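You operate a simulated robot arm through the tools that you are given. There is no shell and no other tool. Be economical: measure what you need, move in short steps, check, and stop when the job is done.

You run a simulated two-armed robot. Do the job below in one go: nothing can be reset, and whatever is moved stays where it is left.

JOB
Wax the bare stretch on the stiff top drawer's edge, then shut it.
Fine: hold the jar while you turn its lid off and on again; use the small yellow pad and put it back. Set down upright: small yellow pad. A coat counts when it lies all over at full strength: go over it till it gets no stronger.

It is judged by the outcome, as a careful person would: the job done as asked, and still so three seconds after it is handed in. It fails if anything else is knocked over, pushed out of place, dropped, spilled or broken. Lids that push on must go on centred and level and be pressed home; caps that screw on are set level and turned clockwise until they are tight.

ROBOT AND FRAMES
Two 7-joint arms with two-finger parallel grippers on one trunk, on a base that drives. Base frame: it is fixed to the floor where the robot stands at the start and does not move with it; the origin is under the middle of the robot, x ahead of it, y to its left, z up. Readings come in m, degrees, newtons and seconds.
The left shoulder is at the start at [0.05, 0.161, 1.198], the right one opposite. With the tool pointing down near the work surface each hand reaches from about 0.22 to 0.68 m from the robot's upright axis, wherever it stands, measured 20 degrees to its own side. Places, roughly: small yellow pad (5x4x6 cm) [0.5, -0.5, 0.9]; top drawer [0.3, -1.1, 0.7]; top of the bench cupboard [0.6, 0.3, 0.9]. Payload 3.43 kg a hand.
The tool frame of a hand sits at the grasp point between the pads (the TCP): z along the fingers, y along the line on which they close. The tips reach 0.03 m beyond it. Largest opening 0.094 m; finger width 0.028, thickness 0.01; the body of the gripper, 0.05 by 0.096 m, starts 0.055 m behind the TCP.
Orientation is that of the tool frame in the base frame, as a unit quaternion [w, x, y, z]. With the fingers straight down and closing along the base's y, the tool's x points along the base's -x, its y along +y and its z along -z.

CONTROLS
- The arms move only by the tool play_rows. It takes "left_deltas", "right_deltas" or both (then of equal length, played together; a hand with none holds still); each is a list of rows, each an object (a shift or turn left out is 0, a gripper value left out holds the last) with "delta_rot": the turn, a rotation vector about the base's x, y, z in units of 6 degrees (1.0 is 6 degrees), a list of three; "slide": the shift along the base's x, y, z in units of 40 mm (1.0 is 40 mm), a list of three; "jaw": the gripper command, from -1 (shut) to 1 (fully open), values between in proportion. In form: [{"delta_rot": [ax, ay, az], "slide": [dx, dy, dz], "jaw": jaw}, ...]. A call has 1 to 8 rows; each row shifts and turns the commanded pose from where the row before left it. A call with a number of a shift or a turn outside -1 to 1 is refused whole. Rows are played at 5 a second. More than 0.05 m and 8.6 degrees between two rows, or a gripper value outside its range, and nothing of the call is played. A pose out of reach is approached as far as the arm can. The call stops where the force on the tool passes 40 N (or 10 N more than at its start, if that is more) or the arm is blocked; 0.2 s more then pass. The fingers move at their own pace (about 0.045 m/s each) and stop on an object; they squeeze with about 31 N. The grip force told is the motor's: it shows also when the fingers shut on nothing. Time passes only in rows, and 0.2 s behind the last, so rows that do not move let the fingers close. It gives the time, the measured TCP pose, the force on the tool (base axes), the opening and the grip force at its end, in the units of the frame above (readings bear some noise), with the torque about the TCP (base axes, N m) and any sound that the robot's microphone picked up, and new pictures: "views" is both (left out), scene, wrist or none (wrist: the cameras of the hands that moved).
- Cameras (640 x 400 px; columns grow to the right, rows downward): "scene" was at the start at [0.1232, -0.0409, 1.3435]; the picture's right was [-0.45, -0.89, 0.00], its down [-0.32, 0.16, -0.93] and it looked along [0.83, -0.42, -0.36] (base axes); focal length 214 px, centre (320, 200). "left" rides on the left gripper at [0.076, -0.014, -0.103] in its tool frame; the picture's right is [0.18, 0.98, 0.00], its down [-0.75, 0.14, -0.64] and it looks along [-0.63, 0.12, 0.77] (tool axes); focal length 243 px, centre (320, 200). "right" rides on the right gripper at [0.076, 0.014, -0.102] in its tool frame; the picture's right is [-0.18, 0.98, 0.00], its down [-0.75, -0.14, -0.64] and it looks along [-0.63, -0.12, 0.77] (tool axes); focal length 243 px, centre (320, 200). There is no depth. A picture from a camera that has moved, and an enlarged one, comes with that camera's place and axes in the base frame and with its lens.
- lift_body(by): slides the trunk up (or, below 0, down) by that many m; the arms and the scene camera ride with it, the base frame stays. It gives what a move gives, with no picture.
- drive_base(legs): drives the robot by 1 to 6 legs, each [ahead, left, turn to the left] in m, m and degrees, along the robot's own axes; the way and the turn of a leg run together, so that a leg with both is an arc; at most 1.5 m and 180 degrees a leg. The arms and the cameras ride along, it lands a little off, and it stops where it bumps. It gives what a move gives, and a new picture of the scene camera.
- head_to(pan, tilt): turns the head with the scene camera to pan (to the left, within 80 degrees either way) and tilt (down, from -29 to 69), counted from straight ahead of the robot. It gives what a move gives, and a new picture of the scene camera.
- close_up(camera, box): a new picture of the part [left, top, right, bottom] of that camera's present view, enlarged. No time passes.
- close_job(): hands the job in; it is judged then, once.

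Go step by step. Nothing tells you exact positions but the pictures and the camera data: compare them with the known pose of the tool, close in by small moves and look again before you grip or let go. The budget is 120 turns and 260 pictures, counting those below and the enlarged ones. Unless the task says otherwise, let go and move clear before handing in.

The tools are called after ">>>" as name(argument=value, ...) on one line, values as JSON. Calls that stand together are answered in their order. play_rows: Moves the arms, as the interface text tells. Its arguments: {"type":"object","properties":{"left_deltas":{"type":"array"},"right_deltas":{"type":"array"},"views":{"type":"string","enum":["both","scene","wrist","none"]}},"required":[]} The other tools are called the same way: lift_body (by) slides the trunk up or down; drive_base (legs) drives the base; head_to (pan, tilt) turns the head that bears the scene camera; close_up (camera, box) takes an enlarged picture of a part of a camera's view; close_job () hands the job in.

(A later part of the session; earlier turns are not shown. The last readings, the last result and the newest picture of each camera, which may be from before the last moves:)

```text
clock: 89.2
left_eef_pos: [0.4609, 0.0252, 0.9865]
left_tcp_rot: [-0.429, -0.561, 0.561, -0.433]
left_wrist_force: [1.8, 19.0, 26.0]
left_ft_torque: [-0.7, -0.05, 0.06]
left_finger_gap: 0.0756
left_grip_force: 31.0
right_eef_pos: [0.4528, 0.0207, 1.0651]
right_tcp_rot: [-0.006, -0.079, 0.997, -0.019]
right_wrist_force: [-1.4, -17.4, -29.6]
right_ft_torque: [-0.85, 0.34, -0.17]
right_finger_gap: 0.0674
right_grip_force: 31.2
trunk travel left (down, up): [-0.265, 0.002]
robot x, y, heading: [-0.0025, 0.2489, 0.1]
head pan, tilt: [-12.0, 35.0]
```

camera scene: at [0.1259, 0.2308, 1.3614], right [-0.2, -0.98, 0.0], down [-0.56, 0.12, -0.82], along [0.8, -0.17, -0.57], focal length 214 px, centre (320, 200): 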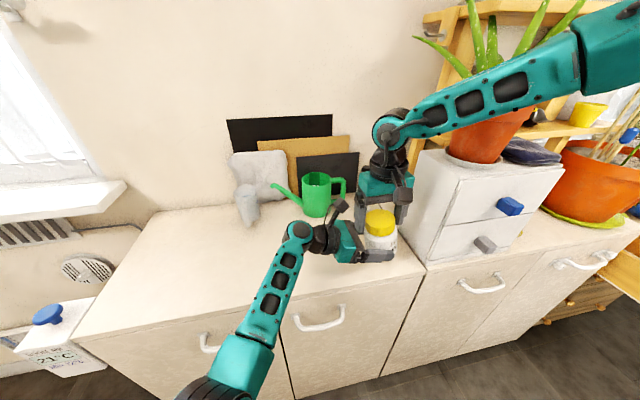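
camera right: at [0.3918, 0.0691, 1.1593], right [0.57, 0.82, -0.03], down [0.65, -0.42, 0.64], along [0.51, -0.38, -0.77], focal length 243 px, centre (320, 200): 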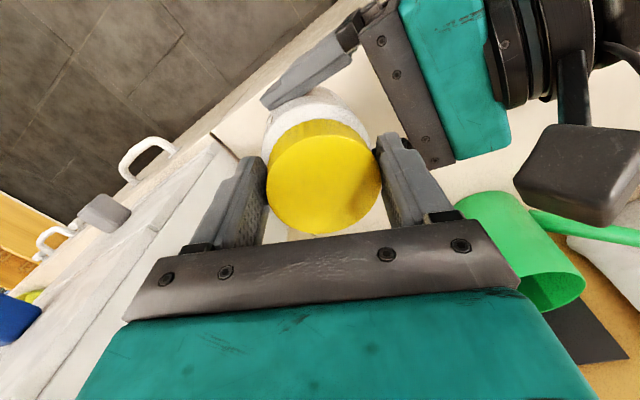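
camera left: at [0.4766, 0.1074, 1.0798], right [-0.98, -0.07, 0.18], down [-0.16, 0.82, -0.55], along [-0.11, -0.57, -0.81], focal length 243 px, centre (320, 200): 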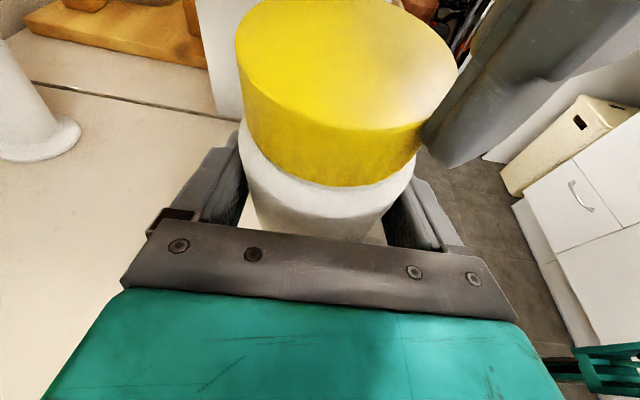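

Here it still turns with the same low torque. I relieve the lift and keep turning in short steps, watching torque.

>>> play_rows(right_deltas=[{"slide": [0, -0.05, -0.25]}, {"delta_rot": [0, 0, 1]}, {"delta_rot": [0, 0, 1]}], views="none")

>>> play_rows(right_deltas=[{"delta_rot": [0, 0, 1]}, {"delta_rot": [0, 0, 1]}], views="none")

>>> play_rows(right_deltas=[{"delta_rot": [0, 0, 1]}, {"delta_rot": [0, 0, 1]}], views="wrist")

```text
clock: 90.0
left_eef_pos: [0.4587, 0.0279, 0.9754]
left_tcp_rot: [0.426, 0.568, -0.562, 0.426]
left_wrist_force: [10.4, 4.6, -10.8]
left_ft_torque: [-0.07, 0.43, 0.17]
left_finger_gap: 0.0752
left_grip_force: 30.7
right_eef_pos: [0.4546, 0.0213, 1.0613]
right_tcp_rot: [0.002, -0.185, 0.983, -0.016]
right_wrist_force: [-10.9, -4.5, 8.6]
right_ft_torque: [-0.21, 0.39, -0.16]
right_finger_gap: 0.0672
right_grip_force: 31.4
trunk travel left (down, up): [-0.265, 0.002]
robot x, y, heading: [0.001, 0.2456, -0.0]
head pan, tilt: [-12.0, 35.0]
```

```text
clock: 90.6
left_eef_pos: [0.4602, 0.0274, 0.9787]
left_tcp_rot: [0.427, 0.565, -0.562, 0.427]
left_wrist_force: [8.9, 10.5, -10.2]
left_ft_torque: [-0.25, 0.38, 0.17]
left_finger_gap: 0.0752
left_grip_force: 31.4
right_eef_pos: [0.4545, 0.0211, 1.0583]
right_tcp_rot: [0.0, -0.287, 0.958, -0.017]
right_wrist_force: [-7.8, -10.9, 8.3]
right_ft_torque: [-0.54, 0.24, -0.21]
right_finger_gap: 0.0669
right_grip_force: 30.9
trunk travel left (down, up): [-0.265, 0.002]
robot x, y, heading: [0.0038, 0.2511, 0.2]
head pan, tilt: [-12.0, 35.0]
```

```text
clock: 91.2
left_eef_pos: [0.4606, 0.0271, 0.9773]
left_tcp_rot: [0.426, 0.565, -0.563, 0.427]
left_wrist_force: [-8.2, 33.0, -4.4]
left_ft_torque: [-1.08, -0.4, 0.5]
left_finger_gap: 0.0752
left_grip_force: 31.2
right_eef_pos: [0.4549, 0.018, 1.0572]
right_tcp_rot: [0.002, -0.38, 0.925, -0.022]
right_wrist_force: [8.6, -33.5, 2.4]
right_ft_torque: [-1.53, -0.31, -0.75]
right_finger_gap: 0.0643
right_grip_force: 31.0
trunk travel left (down, up): [-0.265, 0.002]
robot x, y, heading: [0.0013, 0.2498, 0.0]
head pan, tilt: [-12.0, 35.0]
camera right: at [0.3869, -0.0234, 1.1598], right [-0.56, 0.83, -0.04], down [0.62, 0.45, 0.64], along [0.55, 0.33, -0.77], focal length 243 px, centre (320, 200)
```

right: 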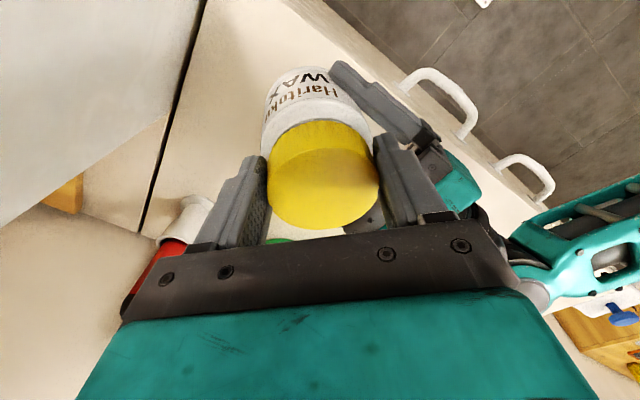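

The right hand's axis is tilted ~2°, and turning about the vertical makes the lid wobble and jam. I release, straighten the right hand to truly vertical, and turn back for a clean stroke.

>>> play_rows(right_deltas=[{"jaw": 0.75}, {}, {"delta_rot": [0, 0, -1]}, {"delta_rot": [0, 0, -1]}, {"delta_rot": [0, 0, -1]}, {"delta_rot": [0, 0, -1]}, {"delta_rot": [0, 0, -1]}, {"delta_rot": [0, 0, -1]}], views="none")

```text
clock: 93.0
left_eef_pos: [0.4596, 0.0271, 0.9795]
left_tcp_rot: [0.427, 0.565, -0.562, 0.428]
left_wrist_force: [-1.1, -0.4, -2.8]
left_ft_torque: [0.02, -0.03, 0.01]
left_finger_gap: 0.0752
left_grip_force: 30.8
right_eef_pos: [0.4549, 0.0214, 1.0578]
right_tcp_rot: [-0.001, -0.079, 0.997, -0.017]
right_wrist_force: [1.0, 0.7, 1.0]
right_ft_torque: [0.0, -0.01, -0.01]
right_finger_gap: 0.0825
right_grip_force: 0.1
trunk travel left (down, up): [-0.265, 0.002]
robot x, y, heading: [-0.0006, 0.2467, 0.3]
head pan, tilt: [-12.0, 35.0]
```

>>> play_rows(right_deltas=[{"delta_rot": [0.325, 0, -1]}, {"delta_rot": [0, 0, -0.5]}], views="wrist")

>>> close_up(camera="left", box=[160, 0, 500, 270])

>>> close_up(camera="scene", box=[350, 190, 410, 270])

```text
clock: 93.6
left_eef_pos: [0.4602, 0.0254, 0.9789]
left_tcp_rot: [0.427, 0.565, -0.562, 0.428]
left_wrist_force: [0.2, 0.0, -3.3]
left_ft_torque: [0.02, -0.03, -0.02]
left_finger_gap: 0.0752
left_grip_force: 30.9
right_eef_pos: [0.4549, 0.0217, 1.0591]
right_tcp_rot: [-0.003, 0.0, 1.0, 0.001]
right_wrist_force: [-0.1, 0.7, -0.3]
right_ft_torque: [-0.01, -0.01, 0.02]
right_finger_gap: 0.0822
right_grip_force: 0.0
trunk travel left (down, up): [-0.265, 0.002]
robot x, y, heading: [-0.0024, 0.2494, 0.3]
head pan, tilt: [-12.0, 35.0]
camera right: at [0.3781, 0.034, 1.1611], right [0.18, 0.98, 0.0], down [0.76, -0.14, 0.64], along [0.63, -0.11, -0.77], focal length 243 px, centre (320, 200)
```

right: 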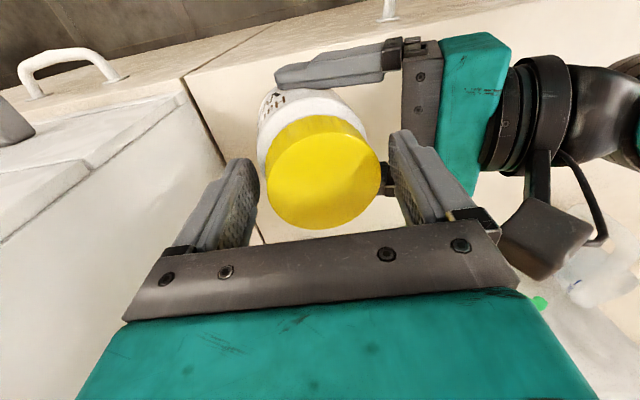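

```text
1.48 times, centred on (330, 135) of left
camera zoom: at [0.4744, 0.1055, 1.081], right [-0.98, -0.05, 0.18], down [-0.15, 0.82, -0.55], along [-0.12, -0.57, -0.81], focal length 359 px, centre (305, 296)
```

zoom: 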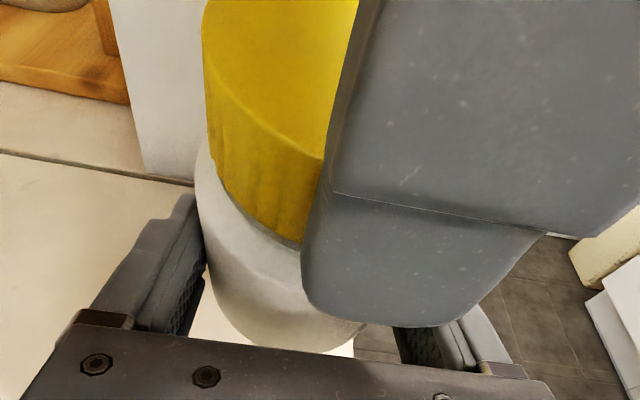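

```text
5.00 times, centred on (380, 230) of scene
camera zoom: at [0.126, 0.231, 1.3614], right [-0.2, -0.98, 0.0], down [-0.56, 0.12, -0.82], along [0.8, -0.17, -0.57], focal length 1072 px, centre (20, 50)
```

zoom: 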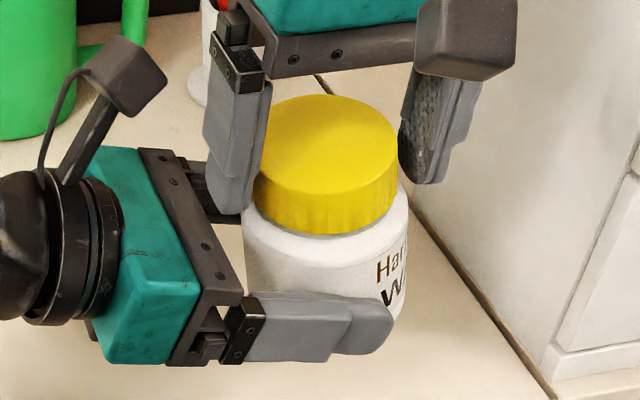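

The jar leans about 8° in the left grip. I'll grip the lid squarely with the (now vertical) right hand, open the left so the jar hangs straight, then regrip it.

>>> play_rows(right_deltas=[{"slide": [0.03, 0, -0.17]}, {"jaw": -1}, {}, {}], views="none")

>>> play_rows(left_deltas=[{"jaw": 1}, {}, {}], views="both")

>>> close_up(camera="right", box=[200, 60, 460, 250])

```text
clock: 94.6
left_eef_pos: [0.4605, 0.0272, 0.9776]
left_tcp_rot: [0.426, 0.567, -0.561, 0.428]
left_wrist_force: [-4.6, 21.2, -10.9]
left_ft_torque: [0.36, -0.26, 0.33]
left_finger_gap: 0.0752
left_grip_force: 30.7
right_eef_pos: [0.455, 0.019, 1.0519]
right_tcp_rot: [-0.001, -0.001, 1.0, -0.002]
right_wrist_force: [3.8, -21.0, 8.5]
right_ft_torque: [-1.79, 0.0, -0.46]
right_finger_gap: 0.0715
right_grip_force: 30.8
trunk travel left (down, up): [-0.265, 0.002]
robot x, y, heading: [0.0003, 0.2486, 0.2]
head pan, tilt: [-12.0, 35.0]
```

```text
clock: 95.4
left_eef_pos: [0.4603, 0.0254, 0.9795]
left_tcp_rot: [0.428, 0.564, -0.562, 0.428]
left_wrist_force: [-0.5, 0.2, -0.7]
left_ft_torque: [-0.01, -0.02, 0.01]
left_finger_gap: 0.0942
left_grip_force: 0.0
right_eef_pos: [0.4552, 0.0209, 1.0515]
right_tcp_rot: [-0.002, -0.003, 1.0, 0.001]
right_wrist_force: [0.2, -0.3, -2.9]
right_ft_torque: [0.0, 0.01, -0.01]
right_finger_gap: 0.0638
right_grip_force: 31.2
trunk travel left (down, up): [-0.265, 0.002]
robot x, y, heading: [-0.0039, 0.2447, 0.4]
head pan, tilt: [-12.0, 35.0]
camera scene: at [0.126, 0.2308, 1.3614], right [-0.2, -0.98, 0.0], down [-0.56, 0.12, -0.82], along [0.8, -0.17, -0.57], focal length 214 px, centre (320, 200)
camera left: at [0.4743, 0.1052, 1.0814], right [-0.98, -0.05, 0.18], down [-0.15, 0.82, -0.55], along [-0.12, -0.57, -0.81], focal length 243 px, centre (320, 200)
```

scene: 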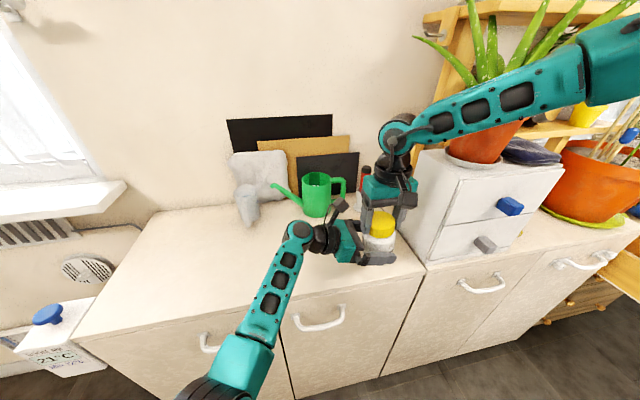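
left: 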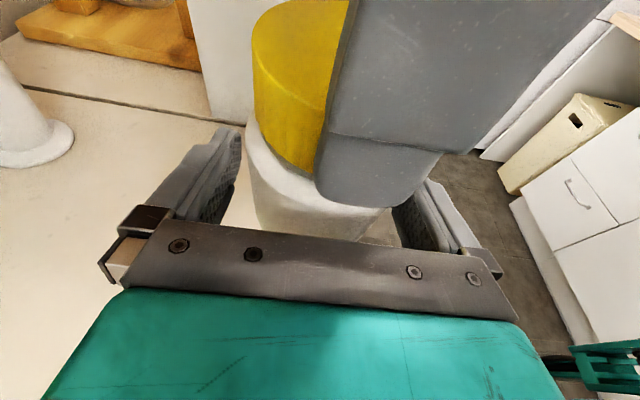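

```text
2.11 times, centred on (330, 155) of right
camera zoom: at [0.3783, 0.0342, 1.1541], right [0.18, 0.98, 0.0], down [0.76, -0.14, 0.64], along [0.63, -0.11, -0.77], focal length 511 px, centre (299, 295)
```

zoom: 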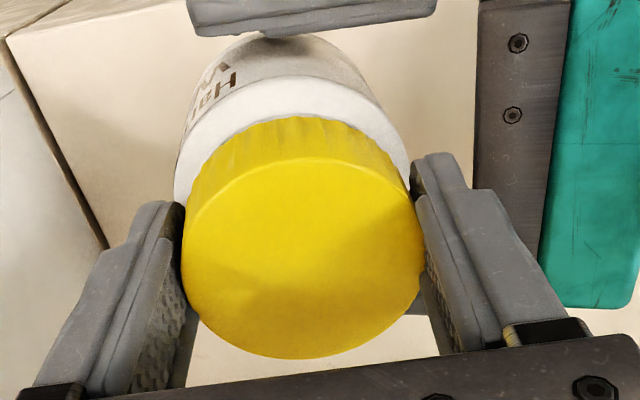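

I'll use the bench as a reference: both hands carry the jar 2 cm forward and down until it stands flat, then the left hand regrips it upright.

>>> play_rows(right_deltas=[{"slide": [0.3, 0, 0]}, {"slide": [0.3, 0, 0]}, {"slide": [0, 0, -0.35]}, {"slide": [0, 0, -0.35]}, {"slide": [0, 0, -0.3]}], left_deltas=[{"slide": [0.3, 0, 0]}, {"slide": [0.3, 0, 0]}, {"slide": [0, 0, -0.35]}, {"slide": [0, 0, -0.35]}, {"slide": [0, 0, -0.3]}])

```text
clock: 96.6
left_eef_pos: [0.4836, 0.0255, 0.9398]
left_tcp_rot: [0.427, 0.565, -0.561, 0.429]
left_wrist_force: [-0.8, -0.3, 0.6]
left_ft_torque: [-0.02, 0.01, -0.01]
left_finger_gap: 0.094
left_grip_force: 0.0
right_eef_pos: [0.4795, 0.0196, 1.0121]
right_tcp_rot: [-0.002, -0.002, 1.0, 0.001]
right_wrist_force: [0.2, 0.1, -2.4]
right_ft_torque: [0.02, -0.01, -0.01]
right_finger_gap: 0.0639
right_grip_force: 31.0
trunk travel left (down, up): [-0.265, 0.002]
robot x, y, heading: [-0.0015, 0.2491, 0.1]
head pan, tilt: [-12.0, 35.0]
camera scene: at [0.1261, 0.2307, 1.3614], right [-0.2, -0.98, 0.0], down [-0.56, 0.12, -0.82], along [0.8, -0.17, -0.57], focal length 214 px, centre (320, 200)
camera right: at [0.4028, 0.0324, 1.1148], right [0.18, 0.98, 0.0], down [0.76, -0.14, 0.64], along [0.63, -0.11, -0.77], focal length 243 px, centre (320, 200)
camera left: at [0.4987, 0.1046, 1.0401], right [-0.98, -0.06, 0.18], down [-0.15, 0.82, -0.55], along [-0.12, -0.57, -0.81], focal length 243 px, centre (320, 200)
```

scene: 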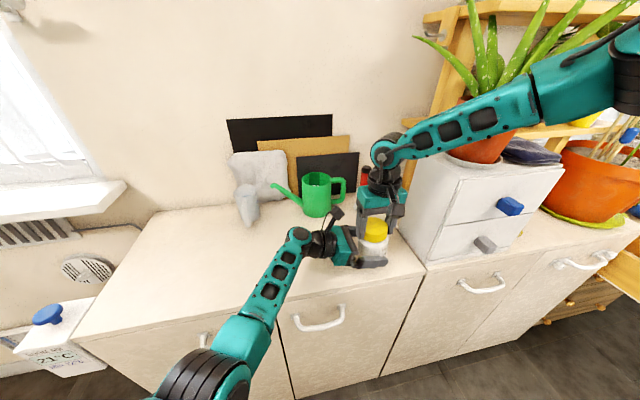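
right: 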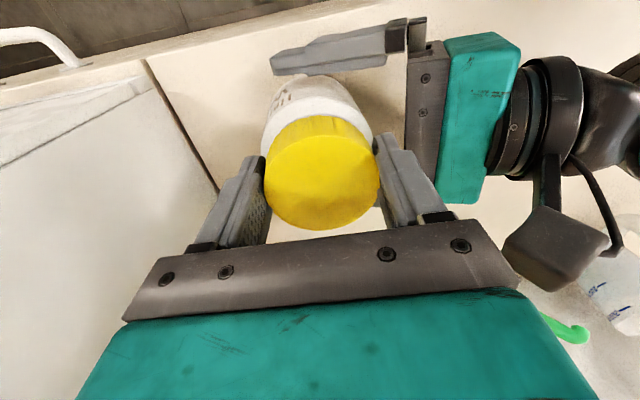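
left: 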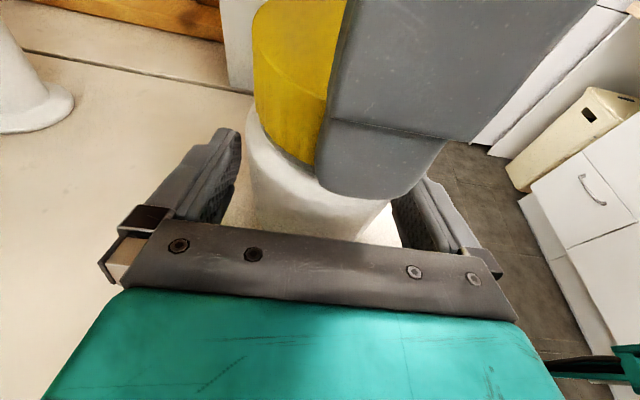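

>>> play_rows(right_deltas=[{"slide": [0, 0, -0.1]}, {"slide": [0, 0, -0.1]}, {"slide": [0, 0, -0.05]}, {"slide": [0, 0, -0.05]}], left_deltas=[{"slide": [0, 0, -0.1]}, {"slide": [0, 0, -0.1]}, {}, {}], views="none")

```text
clock: 97.6
left_eef_pos: [0.4849, 0.026, 0.9317]
left_tcp_rot: [0.427, 0.565, -0.562, 0.428]
left_wrist_force: [0.4, -0.5, 0.3]
left_ft_torque: [0.0, 0.0, 0.01]
left_finger_gap: 0.094
left_grip_force: 0.1
right_eef_pos: [0.4778, 0.0197, 1.001]
right_tcp_rot: [-0.002, -0.001, 1.0, 0.001]
right_wrist_force: [0.9, -0.2, -1.6]
right_ft_torque: [0.03, 0.0, 0.01]
right_finger_gap: 0.0635
right_grip_force: 31.2
trunk travel left (down, up): [-0.265, 0.002]
robot x, y, heading: [-0.0009, 0.2453, 0.4]
head pan, tilt: [-12.0, 35.0]
```

>>> play_rows(right_deltas=[{"slide": [0, 0, -0.05]}, {"slide": [0, 0, -0.05]}], views="none")

>>> play_rows(right_deltas=[{"jaw": 0.75}, {}], views="both")

>>> close_up(camera="left", box=[160, 0, 500, 270])

```text
clock: 98.2
left_eef_pos: [0.484, 0.026, 0.932]
left_tcp_rot: [0.427, 0.564, -0.561, 0.429]
left_wrist_force: [-0.1, -0.1, -0.3]
left_ft_torque: [-0.01, 0.01, -0.02]
left_finger_gap: 0.0939
left_grip_force: 0.1
right_eef_pos: [0.4795, 0.0212, 0.9973]
right_tcp_rot: [0.001, -0.001, 1.0, 0.001]
right_wrist_force: [0.3, -3.7, 10.9]
right_ft_torque: [-0.12, 0.06, -0.04]
right_finger_gap: 0.0634
right_grip_force: 30.7
trunk travel left (down, up): [-0.265, 0.002]
robot x, y, heading: [-0.001, 0.246, 0.3]
head pan, tilt: [-12.0, 35.0]
```

```text
clock: 98.8
left_eef_pos: [0.4829, 0.0254, 0.9312]
left_tcp_rot: [0.426, 0.565, -0.561, 0.429]
left_wrist_force: [0.6, 1.5, 1.7]
left_ft_torque: [0.0, 0.06, -0.06]
left_finger_gap: 0.094
left_grip_force: 0.1
right_eef_pos: [0.4795, 0.0206, 0.9955]
right_tcp_rot: [-0.001, -0.003, 1.0, 0.001]
right_wrist_force: [-1.3, -1.0, -1.8]
right_ft_torque: [-0.12, -0.01, 0.04]
right_finger_gap: 0.0813
right_grip_force: 0.1
trunk travel left (down, up): [-0.265, 0.002]
robot x, y, heading: [-0.0016, 0.2507, 0.2]
head pan, tilt: [-12.0, 35.0]
camera scene: at [0.1258, 0.231, 1.3614], right [-0.2, -0.98, 0.0], down [-0.56, 0.12, -0.82], along [0.8, -0.17, -0.57], focal length 214 px, centre (320, 200)
camera right: at [0.4027, 0.0342, 1.0979], right [0.18, 0.98, 0.0], down [0.76, -0.14, 0.64], along [0.63, -0.11, -0.77], focal length 243 px, centre (320, 200)
```

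scene: 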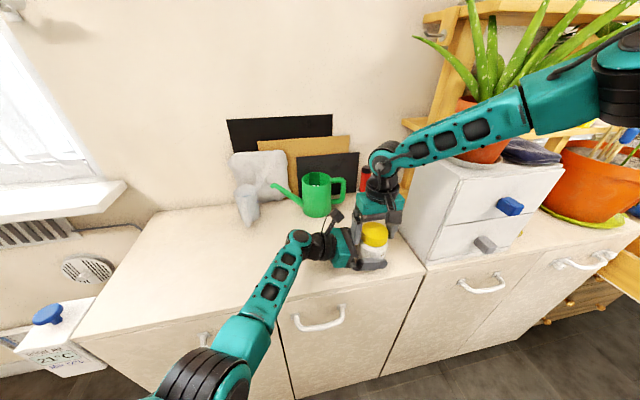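
right: 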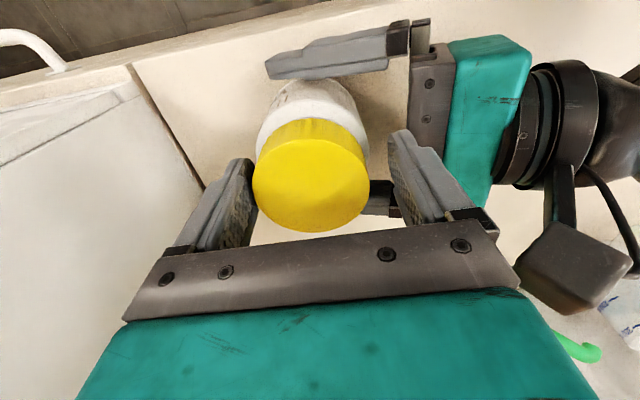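

```text
1.48 times, centred on (330, 135) of left
camera zoom: at [0.4983, 0.1051, 1.0326], right [-0.98, -0.06, 0.18], down [-0.15, 0.82, -0.55], along [-0.12, -0.57, -0.81], focal length 359 px, centre (305, 296)
```

zoom: 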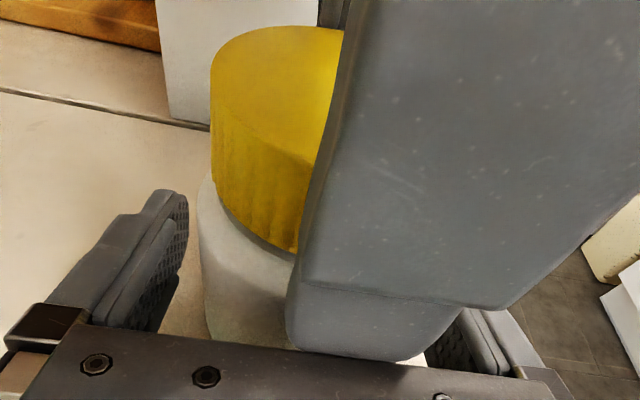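

Jar stands upright on the bench at (0.478, 0.016). I centre the left hand and grip; then centre the right and grip the lid.

>>> play_rows(left_deltas=[{"slide": [-0.15, -0.1, 0]}, {"jaw": -1}, {}, {}, {}], right_deltas=[{"slide": [-0.03, -0.1, 0]}, {}, {}, {}, {}], views="wrist")

```text
clock: 100.0
left_eef_pos: [0.4775, 0.0209, 0.9313]
left_tcp_rot: [0.428, 0.564, -0.562, 0.428]
left_wrist_force: [4.8, 4.5, -0.1]
left_ft_torque: [-0.13, 0.1, -0.16]
left_finger_gap: 0.0778
left_grip_force: 30.7
right_eef_pos: [0.4787, 0.0162, 0.9969]
right_tcp_rot: [-0.002, -0.001, 1.0, 0.0]
right_wrist_force: [-4.0, -4.3, -0.8]
right_ft_torque: [-0.19, 0.08, 0.16]
right_finger_gap: 0.0795
right_grip_force: 0.1
trunk travel left (down, up): [-0.265, 0.002]
robot x, y, heading: [-0.0008, 0.2495, 0.3]
head pan, tilt: [-12.0, 35.0]
camera right: at [0.4019, 0.03, 1.098], right [0.18, 0.98, 0.0], down [0.76, -0.14, 0.64], along [0.63, -0.11, -0.77], focal length 243 px, centre (320, 200)
camera left: at [0.4921, 0.0998, 1.0327], right [-0.98, -0.05, 0.18], down [-0.15, 0.82, -0.55], along [-0.12, -0.57, -0.81], focal length 243 px, centre (320, 200)
```

right: 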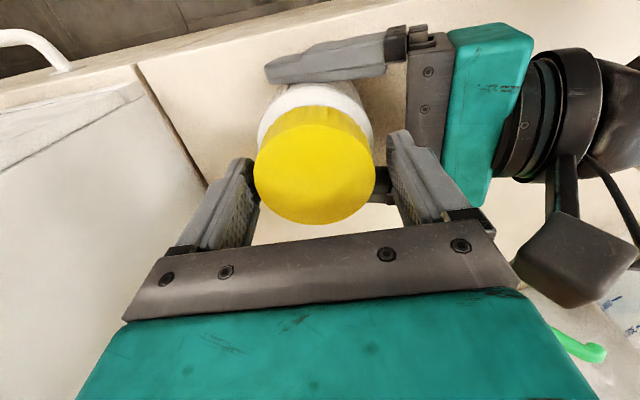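
left: 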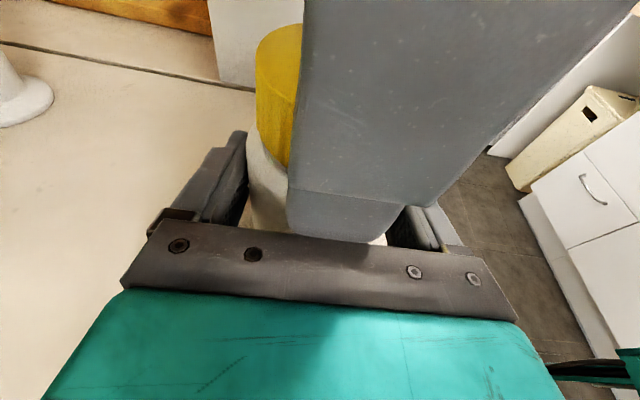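

The right finger slightly touches the left palm; I narrow the opening and rise 3 mm, then turn back to −42° for the stroke.

>>> play_rows(right_deltas=[{"jaw": 0.6, "slide": [0, 0, 0.08]}, {"delta_rot": [0, 0, -1]}, {"delta_rot": [0, 0, -1]}, {"delta_rot": [0, 0, -1]}, {"delta_rot": [0, 0, -1]}, {"delta_rot": [0, 0, -1]}, {"delta_rot": [0, 0, -1]}, {"delta_rot": [0, 0, -1]}], views="wrist")

```text
clock: 101.8
left_eef_pos: [0.4777, 0.0204, 0.9325]
left_tcp_rot: [0.428, 0.564, -0.562, 0.428]
left_wrist_force: [-1.8, -1.6, 1.0]
left_ft_torque: [-0.01, 0.12, -0.01]
left_finger_gap: 0.0781
left_grip_force: 31.1
right_eef_pos: [0.4787, 0.0167, 0.9998]
right_tcp_rot: [0.0, 0.357, 0.934, 0.002]
right_wrist_force: [1.6, -0.1, 0.4]
right_ft_torque: [0.0, 0.06, -0.01]
right_finger_gap: 0.0752
right_grip_force: 0.1
trunk travel left (down, up): [-0.265, 0.002]
robot x, y, heading: [0.0019, 0.2467, 0.3]
head pan, tilt: [-12.0, 35.0]
camera right: at [0.4306, 0.077, 1.1018], right [0.79, 0.61, 0.0], down [0.47, -0.61, 0.64], along [0.39, -0.51, -0.77], focal length 243 px, centre (320, 200)
```

right: 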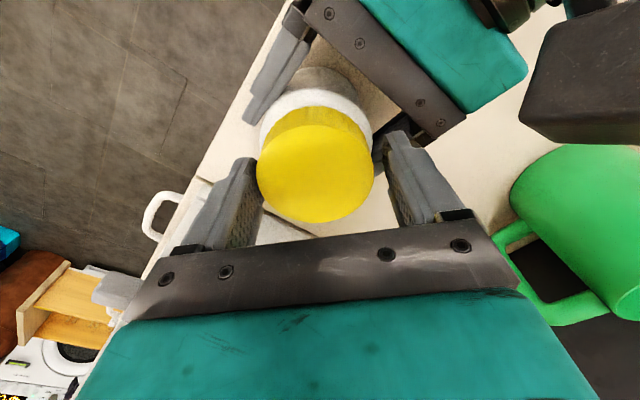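

Centre by −4 mm x, close and stroke.

>>> play_rows(right_deltas=[{"slide": [-0.1, 0, 0]}, {"jaw": -1}, {}, {}, {"delta_rot": [0, 0, 1]}, {"delta_rot": [0, 0, 1]}, {"delta_rot": [0, 0, 1]}, {"delta_rot": [0, 0, 1]}], views="none")

>>> play_rows(right_deltas=[{"delta_rot": [0, 0, 1], "slide": [0, 0, 0.01]}, {"delta_rot": [0, 0, 1], "slide": [0, 0, 0.01]}, {"delta_rot": [0, 0, 1], "slide": [0, 0, 0.01]}, {"delta_rot": [0, 0, 1], "slide": [0, 0, 0.01]}], views="none")

>>> play_rows(right_deltas=[{"delta_rot": [0, 0, 1], "slide": [0, 0, 0.01]}, {"delta_rot": [0, 0, 1], "slide": [0, 0, 0.01]}, {"delta_rot": [0, 0, 1], "slide": [0, 0, 0.01]}, {"delta_rot": [0, 0, 1], "slide": [0, 0, 0.01]}], views="wrist")

```text
clock: 103.6
left_eef_pos: [0.479, 0.0219, 0.9311]
left_tcp_rot: [0.426, 0.565, -0.562, 0.428]
left_wrist_force: [-6.4, 4.7, 1.5]
left_ft_torque: [-0.09, -0.15, 1.54]
left_finger_gap: 0.0788
left_grip_force: 31.0
right_eef_pos: [0.4746, 0.0169, 0.9994]
right_tcp_rot: [0.0, 0.156, 0.988, 0.001]
right_wrist_force: [7.1, -4.2, 0.9]
right_ft_torque: [-0.08, -0.22, -1.63]
right_finger_gap: 0.0618
right_grip_force: 30.4
trunk travel left (down, up): [-0.265, 0.002]
robot x, y, heading: [-0.0014, 0.2514, 0.3]
head pan, tilt: [-12.0, 35.0]
```

```text
clock: 104.6
left_eef_pos: [0.4822, 0.026, 0.9304]
left_tcp_rot: [0.423, 0.568, -0.559, 0.432]
left_wrist_force: [18.0, 25.5, -0.7]
left_ft_torque: [-0.7, 0.34, 1.57]
left_finger_gap: 0.0771
left_grip_force: 30.9
right_eef_pos: [0.4712, 0.0148, 0.9998]
right_tcp_rot: [-0.008, -0.051, 0.999, -0.004]
right_wrist_force: [-15.2, -27.5, 11.7]
right_ft_torque: [-0.88, 0.37, -1.8]
right_finger_gap: 0.0648
right_grip_force: 30.4
trunk travel left (down, up): [-0.265, 0.002]
robot x, y, heading: [0.0016, 0.2495, 0.2]
head pan, tilt: [-12.0, 35.0]
```

```text
clock: 105.2
left_eef_pos: [0.4846, 0.027, 0.9312]
left_tcp_rot: [0.421, 0.57, -0.556, 0.434]
left_wrist_force: [-1.3, 3.8, 3.4]
left_ft_torque: [0.13, 0.09, 0.53]
left_finger_gap: 0.0767
left_grip_force: 30.5
right_eef_pos: [0.4704, 0.0122, 1.0005]
right_tcp_rot: [-0.01, -0.147, 0.989, -0.006]
right_wrist_force: [-3.4, -4.6, 6.0]
right_ft_torque: [-0.21, -0.08, -0.53]
right_finger_gap: 0.0653
right_grip_force: 30.6
trunk travel left (down, up): [-0.265, 0.002]
robot x, y, heading: [-0.0004, 0.2476, 0.3]
head pan, tilt: [-12.0, 35.0]
stopped in row 3 (right hand): the force on the tool passed its limit (the readings are from after the stop); the commanded pose is now the measured one
camera right: at [0.3947, 0.0036, 1.1041], right [-0.11, 0.99, -0.01], down [0.77, 0.09, 0.63], along [0.62, 0.06, -0.78], focal length 243 px, centre (320, 200)
```

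right: 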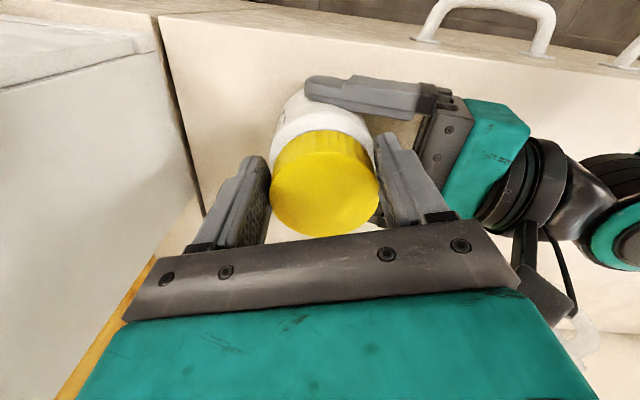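

Aligned and upright, it meets a firm stop again (about one turn from the start). Holding it at that stop, I pull straight up.

>>> play_rows(right_deltas=[{"delta_rot": [0, 0, 0.4]}, {"slide": [0, 0, 0.2]}, {"slide": [0, 0, 0.2]}, {"slide": [0, 0, 0.2]}])

>>> close_up(camera="left", box=[160, 0, 500, 270])

```text
clock: 106.2
left_eef_pos: [0.4867, 0.0258, 0.937]
left_tcp_rot: [0.422, 0.568, -0.554, 0.439]
left_wrist_force: [6.4, 7.3, 30.3]
left_ft_torque: [-0.54, 0.6, 0.11]
left_finger_gap: 0.076
left_grip_force: 30.8
right_eef_pos: [0.4689, 0.0098, 1.0206]
right_tcp_rot: [-0.017, -0.169, 0.985, -0.007]
right_wrist_force: [-6.3, -8.8, -34.8]
right_ft_torque: [-0.66, 0.46, -0.2]
right_finger_gap: 0.061
right_grip_force: 30.3
trunk travel left (down, up): [-0.265, 0.002]
robot x, y, heading: [0.001, 0.2462, 0.1]
head pan, tilt: [-12.0, 35.0]
camera scene: at [0.1259, 0.2308, 1.3614], right [-0.2, -0.98, 0.0], down [-0.56, 0.12, -0.82], along [0.8, -0.17, -0.57], focal length 214 px, centre (320, 200)
camera right: at [0.3949, -0.001, 1.1242], right [-0.15, 0.99, -0.02], down [0.78, 0.13, 0.62], along [0.61, 0.08, -0.79], focal length 243 px, centre (320, 200)
```

scene: 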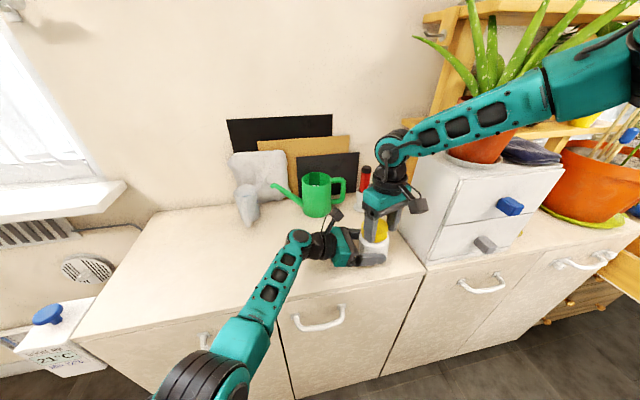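
right: 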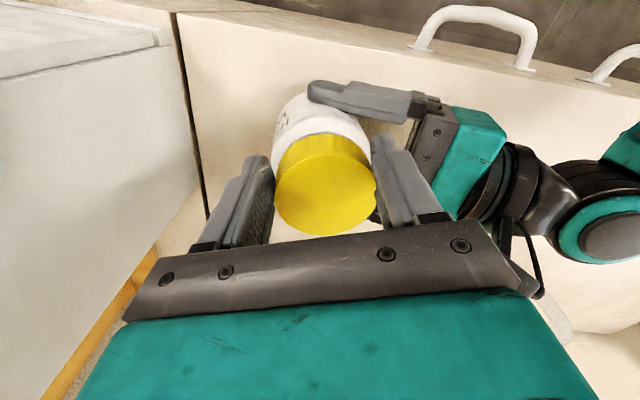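

```text
1.48 times, centred on (330, 135) of left
camera zoom: at [0.4983, 0.106, 1.0363], right [-0.98, -0.08, 0.17], down [-0.16, 0.81, -0.56], along [-0.1, -0.58, -0.81], focal length 359 px, centre (305, 296)
```

zoom: 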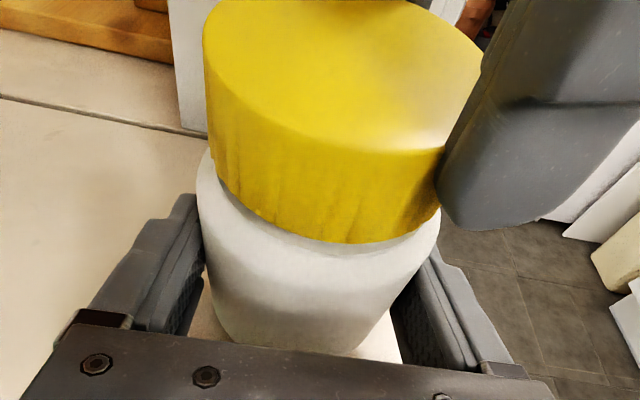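

Still holding. Earlier it turned freely while I was pulling up, so I keep an upward pull and turn further.

>>> play_rows(right_deltas=[{"slide": [0, 0, -0.15]}, {"delta_rot": [0, 0, 1]}, {"delta_rot": [0, 0, 1]}], views="none")

>>> play_rows(right_deltas=[{"delta_rot": [0, 0, 1]}, {"delta_rot": [0, 0, 1]}], views="wrist")

```text
clock: 107.0
left_eef_pos: [0.4871, 0.03, 0.9283]
left_tcp_rot: [0.419, 0.573, -0.554, 0.434]
left_wrist_force: [11.1, 22.4, 11.6]
left_ft_torque: [-1.39, 0.71, 1.19]
left_finger_gap: 0.0746
left_grip_force: 30.9
right_eef_pos: [0.471, 0.0079, 1.0164]
right_tcp_rot: [-0.016, -0.269, 0.963, -0.011]
right_wrist_force: [-11.7, -21.5, -13.5]
right_ft_torque: [-0.81, 0.57, -1.25]
right_finger_gap: 0.0589
right_grip_force: 31.1
trunk travel left (down, up): [-0.265, 0.002]
robot x, y, heading: [0.0003, 0.2461, 0.2]
head pan, tilt: [-12.0, 35.0]
```

```text
clock: 107.6
left_eef_pos: [0.4849, 0.0304, 0.9262]
left_tcp_rot: [0.419, 0.575, -0.555, 0.431]
left_wrist_force: [-0.9, 2.8, 0.9]
left_ft_torque: [0.12, 0.29, 0.43]
left_finger_gap: 0.0748
left_grip_force: 31.4
right_eef_pos: [0.4655, 0.0086, 1.0174]
right_tcp_rot: [-0.011, -0.347, 0.938, -0.018]
right_wrist_force: [1.0, -2.6, -0.4]
right_ft_torque: [-0.37, -0.38, -0.53]
right_finger_gap: 0.0569
right_grip_force: 30.7
right hand out of reach, approached as far as the arm can: row 2
trunk travel left (down, up): [-0.265, 0.002]
robot x, y, heading: [0.0001, 0.2495, 0.6]
head pan, tilt: [-12.0, 35.0]
stopped in row 2 (left hand): the force on the tool passed its limit (the readings are from after the stop); the commanded pose is now the measured one
camera right: at [0.3991, -0.0258, 1.1206], right [-0.5, 0.87, -0.03], down [0.67, 0.41, 0.62], along [0.55, 0.29, -0.78], focal length 243 px, centre (320, 200)
```

right: 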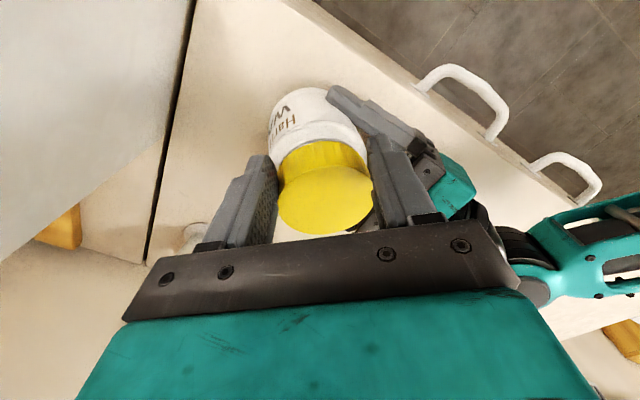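

I release the lid completely, back off upward, and inspect the jar closely.

>>> play_rows(right_deltas=[{"jaw": 0.75}, {}, {"slide": [0, 0, 0.7]}, {"slide": [0, 0, 0.7], "delta_rot": [0, 0, -1]}, {"slide": [-0.5, -0.3, 0.5], "delta_rot": [0, 0, -1]}, {"delta_rot": [0, 0, -1]}, {"delta_rot": [0, 0, -1]}, {"delta_rot": [0, 0, -1]}], views="wrist")

>>> close_up(camera="left", box=[160, 0, 500, 270])

>>> close_up(camera="scene", box=[350, 190, 410, 270])

```text
clock: 109.4
left_eef_pos: [0.4867, 0.0305, 0.9259]
left_tcp_rot: [0.419, 0.574, -0.556, 0.431]
left_wrist_force: [0.3, 0.3, -2.2]
left_ft_torque: [0.04, 0.0, 0.01]
left_finger_gap: 0.0735
left_grip_force: 30.4
right_eef_pos: [0.4458, -0.0021, 1.0933]
right_tcp_rot: [-0.015, -0.092, 0.996, -0.014]
right_wrist_force: [0.7, 0.1, -0.1]
right_ft_torque: [0.01, -0.03, 0.03]
right_finger_gap: 0.0822
right_grip_force: 0.1
trunk travel left (down, up): [-0.265, 0.002]
robot x, y, heading: [-0.0008, 0.2486, 0.4]
head pan, tilt: [-12.0, 35.0]
camera right: at [0.3712, 0.0002, 1.1967], right [0.0, 1.0, -0.03], down [0.78, 0.02, 0.62], along [0.62, -0.02, -0.78], focal length 243 px, centre (320, 200)
```

right: 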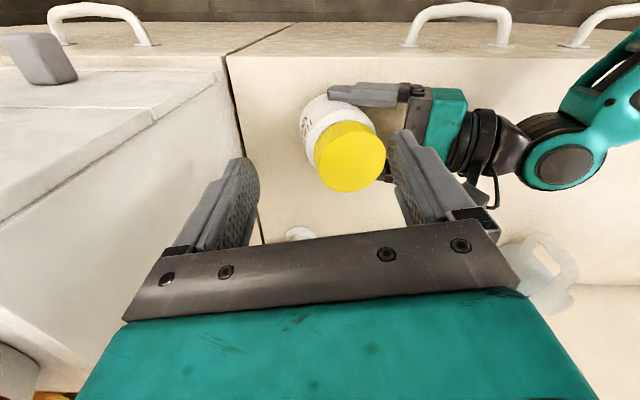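

```text
1.48 times, centred on (330, 135) of left
camera zoom: at [0.4986, 0.1093, 1.0276], right [-0.98, -0.08, 0.18], down [-0.17, 0.82, -0.55], along [-0.1, -0.57, -0.82], focal length 359 px, centre (305, 296)
```

zoom: 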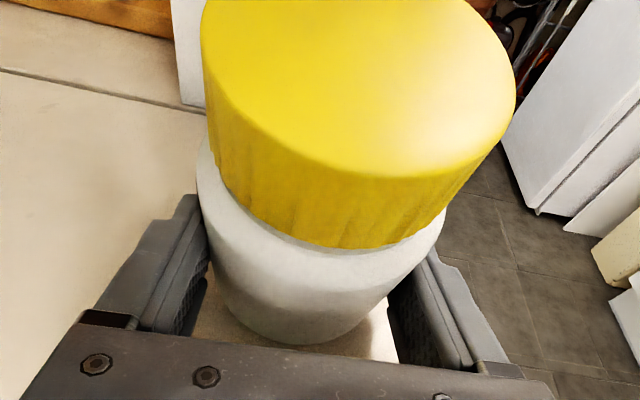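

```text
5.00 times, centred on (380, 230) of scene
camera zoom: at [0.126, 0.231, 1.3614], right [-0.2, -0.98, 0.0], down [-0.56, 0.12, -0.82], along [0.8, -0.17, -0.57], focal length 1072 px, centre (20, 50)
```

zoom: 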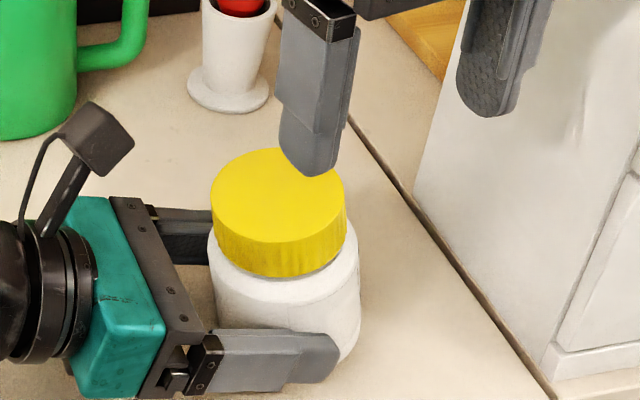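

The lid seems still threaded and the jar leans again. I'll redo it cleanly: right hand squared and vertical takes the lid, left opens, jar goes down flat, left regrips.

>>> play_rows(right_deltas=[{"delta_rot": [0.3, -0.26, -0.9]}, {"delta_rot": [0, 0, -0.85], "slide": [0.4, 0.3, -0.2]}, {"slide": [0.45, 0.33, -0.3]}, {"slide": [0, 0, -0.6]}, {"slide": [0, 0, -0.5]}, {"slide": [0, 0, -0.5]}], views="wrist")

```text
clock: 110.8
left_eef_pos: [0.4863, 0.0308, 0.9263]
left_tcp_rot: [0.42, 0.573, -0.556, 0.431]
left_wrist_force: [0.5, 0.6, -3.3]
left_ft_torque: [0.04, -0.01, 0.03]
left_finger_gap: 0.0735
left_grip_force: 31.1
right_eef_pos: [0.4808, 0.0236, 1.0064]
right_tcp_rot: [0.0, -0.002, 1.0, 0.001]
right_wrist_force: [-0.1, 0.0, 0.6]
right_ft_torque: [-0.01, 0.0, 0.03]
right_finger_gap: 0.0818
right_grip_force: 0.0
trunk travel left (down, up): [-0.265, 0.002]
robot x, y, heading: [-0.0017, 0.2481, 0.2]
head pan, tilt: [-12.0, 35.0]
camera right: at [0.4039, 0.0359, 1.1087], right [0.18, 0.98, 0.0], down [0.75, -0.14, 0.64], along [0.63, -0.11, -0.77], focal length 243 px, centre (320, 200)
```

right: 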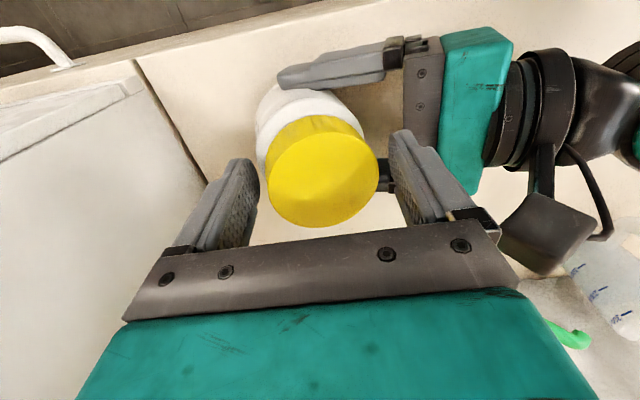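

>>> play_rows(right_deltas=[{"jaw": -1}, {}, {}, {}, {}, {}], left_deltas=[{}, {}, {}, {"jaw": 1}, {}, {}], views="none")

>>> play_rows(right_deltas=[{"slide": [0, 0, -0.06]}, {"slide": [0, 0, -0.06]}, {"slide": [0, 0, -0.06]}], views="none")

```text
clock: 112.2
left_eef_pos: [0.4866, 0.0313, 0.9268]
left_tcp_rot: [0.42, 0.573, -0.556, 0.431]
left_wrist_force: [0.2, -0.6, 0.8]
left_ft_torque: [0.01, -0.02, 0.0]
left_finger_gap: 0.0942
left_grip_force: 0.0
right_eef_pos: [0.4809, 0.022, 1.0063]
right_tcp_rot: [0.0, -0.002, 1.0, 0.001]
right_wrist_force: [0.1, -1.0, -1.6]
right_ft_torque: [0.02, 0.03, 0.01]
right_finger_gap: 0.0638
right_grip_force: 31.4
trunk travel left (down, up): [-0.265, 0.002]
robot x, y, heading: [-0.002, 0.2483, 0.4]
head pan, tilt: [-12.0, 35.0]
```

```text
clock: 113.0
left_eef_pos: [0.4836, 0.0303, 0.9271]
left_tcp_rot: [0.419, 0.573, -0.557, 0.432]
left_wrist_force: [0.8, -0.5, 0.3]
left_ft_torque: [0.0, -0.04, -0.02]
left_finger_gap: 0.0942
left_grip_force: 0.1
right_eef_pos: [0.48, 0.022, 1.0048]
right_tcp_rot: [0.003, -0.001, 1.0, 0.001]
right_wrist_force: [-2.5, -6.6, 23.5]
right_ft_torque: [-0.33, 0.04, -0.06]
right_finger_gap: 0.064
right_grip_force: 30.7
trunk travel left (down, up): [-0.265, 0.002]
robot x, y, heading: [0.0008, 0.2467, 0.1]
head pan, tilt: [-12.0, 35.0]
```

The jar stands on the bench. I ease the press, fix the left hand's attitude, go a little deeper, and grip.

>>> play_rows(right_deltas=[{"slide": [0, 0, 0.06]}, {}, {}, {}, {}, {}], left_deltas=[{"delta_rot": [-0.21, -0.06, -0.24], "slide": [-0.1, 0, 0.08]}, {"slide": [0, -0.1, 0]}, {"jaw": -1}, {}, {}, {}], views="none")

>>> play_rows(right_deltas=[{"jaw": 0.6}, {}], views="wrist")

```text
clock: 114.4
left_eef_pos: [0.4833, 0.0272, 0.9283]
left_tcp_rot: [0.426, 0.563, -0.558, 0.437]
left_wrist_force: [28.6, -2.5, -7.2]
left_ft_torque: [0.74, 0.5, 0.12]
left_finger_gap: 0.0774
left_grip_force: 31.0
right_eef_pos: [0.4776, 0.0241, 1.0051]
right_tcp_rot: [-0.002, -0.002, 1.0, 0.001]
right_wrist_force: [-21.0, 3.4, 31.5]
right_ft_torque: [-0.08, 0.46, -0.08]
right_finger_gap: 0.0642
right_grip_force: 31.0
trunk travel left (down, up): [-0.265, 0.002]
robot x, y, heading: [-0.0012, 0.2492, 0.3]
head pan, tilt: [-12.0, 35.0]
```

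```text
clock: 115.0
left_eef_pos: [0.4796, 0.0259, 0.9284]
left_tcp_rot: [-0.431, -0.56, 0.56, -0.433]
left_wrist_force: [-1.8, -0.4, 2.2]
left_ft_torque: [0.04, 0.02, 0.0]
left_finger_gap: 0.0772
left_grip_force: 31.2
right_eef_pos: [0.4801, 0.0239, 1.0031]
right_tcp_rot: [0.0, -0.002, 1.0, 0.001]
right_wrist_force: [0.0, 0.1, -0.2]
right_ft_torque: [0.04, 0.0, 0.04]
right_finger_gap: 0.075
right_grip_force: 0.1
trunk travel left (down, up): [-0.265, 0.002]
robot x, y, heading: [-0.0033, 0.2487, 0.2]
head pan, tilt: [-12.0, 35.0]
camera right: at [0.4028, 0.0355, 1.1051], right [0.18, 0.98, 0.0], down [0.75, -0.14, 0.64], along [0.63, -0.12, -0.77], focal length 243 px, centre (320, 200)
```

right: 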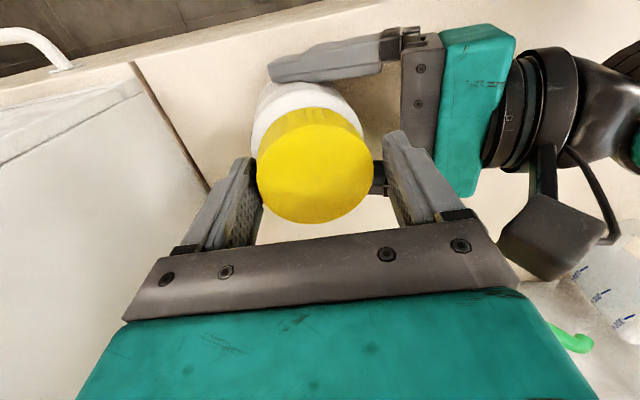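

Jar upright and well held. I centre the right hand, turn it back to −42°, and try again with a reading every two rows.

>>> play_rows(right_deltas=[{"slide": [-0.07, -0.1, -0.05], "delta_rot": [0, 0, -1]}, {"delta_rot": [0, 0, -1]}, {"delta_rot": [0, 0, -1]}, {"delta_rot": [0, 0, -1]}, {"delta_rot": [0, 0, -1]}, {"delta_rot": [0, 0, -1]}, {"jaw": -1}, {}], views="wrist")

>>> play_rows(right_deltas=[{}, {"delta_rot": [0, 0, 1]}, {"delta_rot": [0, 0, 1]}], views="none")

>>> play_rows(right_deltas=[{"delta_rot": [0, 0, -1]}, {"delta_rot": [0, 0, -1]}, {"delta_rot": [0, 0, -1]}], views="none")

>>> play_rows(right_deltas=[{"delta_rot": [0, 0, 1]}, {"delta_rot": [0, 0, 1]}, {"delta_rot": [0, 0, 1]}], views="none")

>>> play_rows(right_deltas=[{"delta_rot": [0, 0, 1]}, {"delta_rot": [0, 0, 1]}, {"delta_rot": [0, 0, 1]}], views="none")

```text
clock: 116.8
left_eef_pos: [0.4816, 0.0265, 0.9288]
left_tcp_rot: [-0.429, -0.56, 0.56, -0.433]
left_wrist_force: [-2.4, -3.9, -0.9]
left_ft_torque: [0.47, -0.22, 0.03]
left_finger_gap: 0.0752
left_grip_force: 31.0
right_eef_pos: [0.4776, 0.0199, 1.0012]
right_tcp_rot: [0.0, 0.308, 0.952, 0.001]
right_wrist_force: [2.7, 5.5, -0.7]
right_ft_torque: [-0.07, -0.01, 0.0]
right_finger_gap: 0.0667
right_grip_force: 31.4
trunk travel left (down, up): [-0.265, 0.002]
robot x, y, heading: [-0.0004, 0.2471, 0.2]
head pan, tilt: [-12.0, 35.0]
camera right: at [0.4234, 0.075, 1.104], right [0.72, 0.69, 0.0], down [0.53, -0.56, 0.64], along [0.44, -0.46, -0.77], focal length 243 px, centre (320, 200)
```

right: 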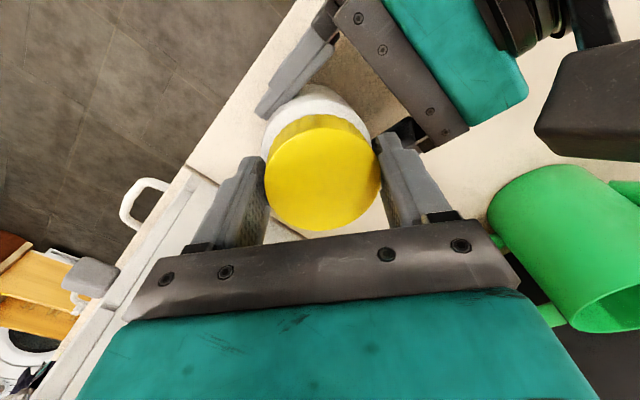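

```text
clock: 117.6
left_eef_pos: [0.4841, 0.028, 0.9286]
left_tcp_rot: [0.428, 0.562, -0.557, 0.436]
left_wrist_force: [-1.7, 2.7, 0.1]
left_ft_torque: [0.33, -0.73, 1.61]
left_finger_gap: 0.0755
left_grip_force: 31.8
right_eef_pos: [0.4783, 0.0176, 1.0026]
right_tcp_rot: [-0.001, 0.209, 0.978, 0.0]
right_wrist_force: [3.4, -2.0, 1.2]
right_ft_torque: [-0.42, 0.46, -1.71]
right_finger_gap: 0.0667
right_grip_force: 30.9
trunk travel left (down, up): [-0.265, 0.002]
robot x, y, heading: [-0.0053, 0.2516, 0.0]
head pan, tilt: [-12.0, 35.0]
```

```text
clock: 118.4
left_eef_pos: [0.4823, 0.0281, 0.9287]
left_tcp_rot: [0.429, 0.56, -0.56, 0.434]
left_wrist_force: [-6.8, 10.6, 1.4]
left_ft_torque: [-0.3, -0.04, -0.15]
left_finger_gap: 0.0745
left_grip_force: 30.9
right_eef_pos: [0.4773, 0.019, 1.0023]
right_tcp_rot: [0.001, 0.358, 0.934, 0.001]
right_wrist_force: [7.7, -9.8, 1.0]
right_ft_torque: [-0.21, -0.58, 0.08]
right_finger_gap: 0.0665
right_grip_force: 30.5
trunk travel left (down, up): [-0.265, 0.002]
robot x, y, heading: [-0.0029, 0.2471, 0.1]
head pan, tilt: [-12.0, 35.0]
```

```text
clock: 119.2
left_eef_pos: [0.4829, 0.0267, 0.9295]
left_tcp_rot: [0.43, 0.562, -0.558, 0.434]
left_wrist_force: [2.0, 10.3, -0.1]
left_ft_torque: [-0.33, 0.17, 0.25]
left_finger_gap: 0.0746
left_grip_force: 30.5
right_eef_pos: [0.4747, 0.0182, 1.0011]
right_tcp_rot: [-0.002, 0.206, 0.979, -0.001]
right_wrist_force: [-3.4, -11.7, 3.8]
right_ft_torque: [-0.45, 0.13, -0.28]
right_finger_gap: 0.0664
right_grip_force: 30.9
trunk travel left (down, up): [-0.265, 0.002]
robot x, y, heading: [0.0019, 0.2444, 0.0]
head pan, tilt: [-12.0, 35.0]
```

```text
clock: 120.0
left_eef_pos: [0.4835, 0.0279, 0.9292]
left_tcp_rot: [0.428, 0.562, -0.559, 0.435]
left_wrist_force: [10.7, 11.5, -1.7]
left_ft_torque: [-0.13, 0.42, 0.43]
left_finger_gap: 0.0745
left_grip_force: 30.8
right_eef_pos: [0.4776, 0.0184, 1.0022]
right_tcp_rot: [-0.002, 0.05, 0.999, -0.001]
right_wrist_force: [-10.7, -13.8, 9.6]
right_ft_torque: [-0.68, 0.25, -0.43]
right_finger_gap: 0.0663
right_grip_force: 31.3
trunk travel left (down, up): [-0.265, 0.002]
robot x, y, heading: [-0.0014, 0.2471, 0.1]
head pan, tilt: [-12.0, 35.0]
```

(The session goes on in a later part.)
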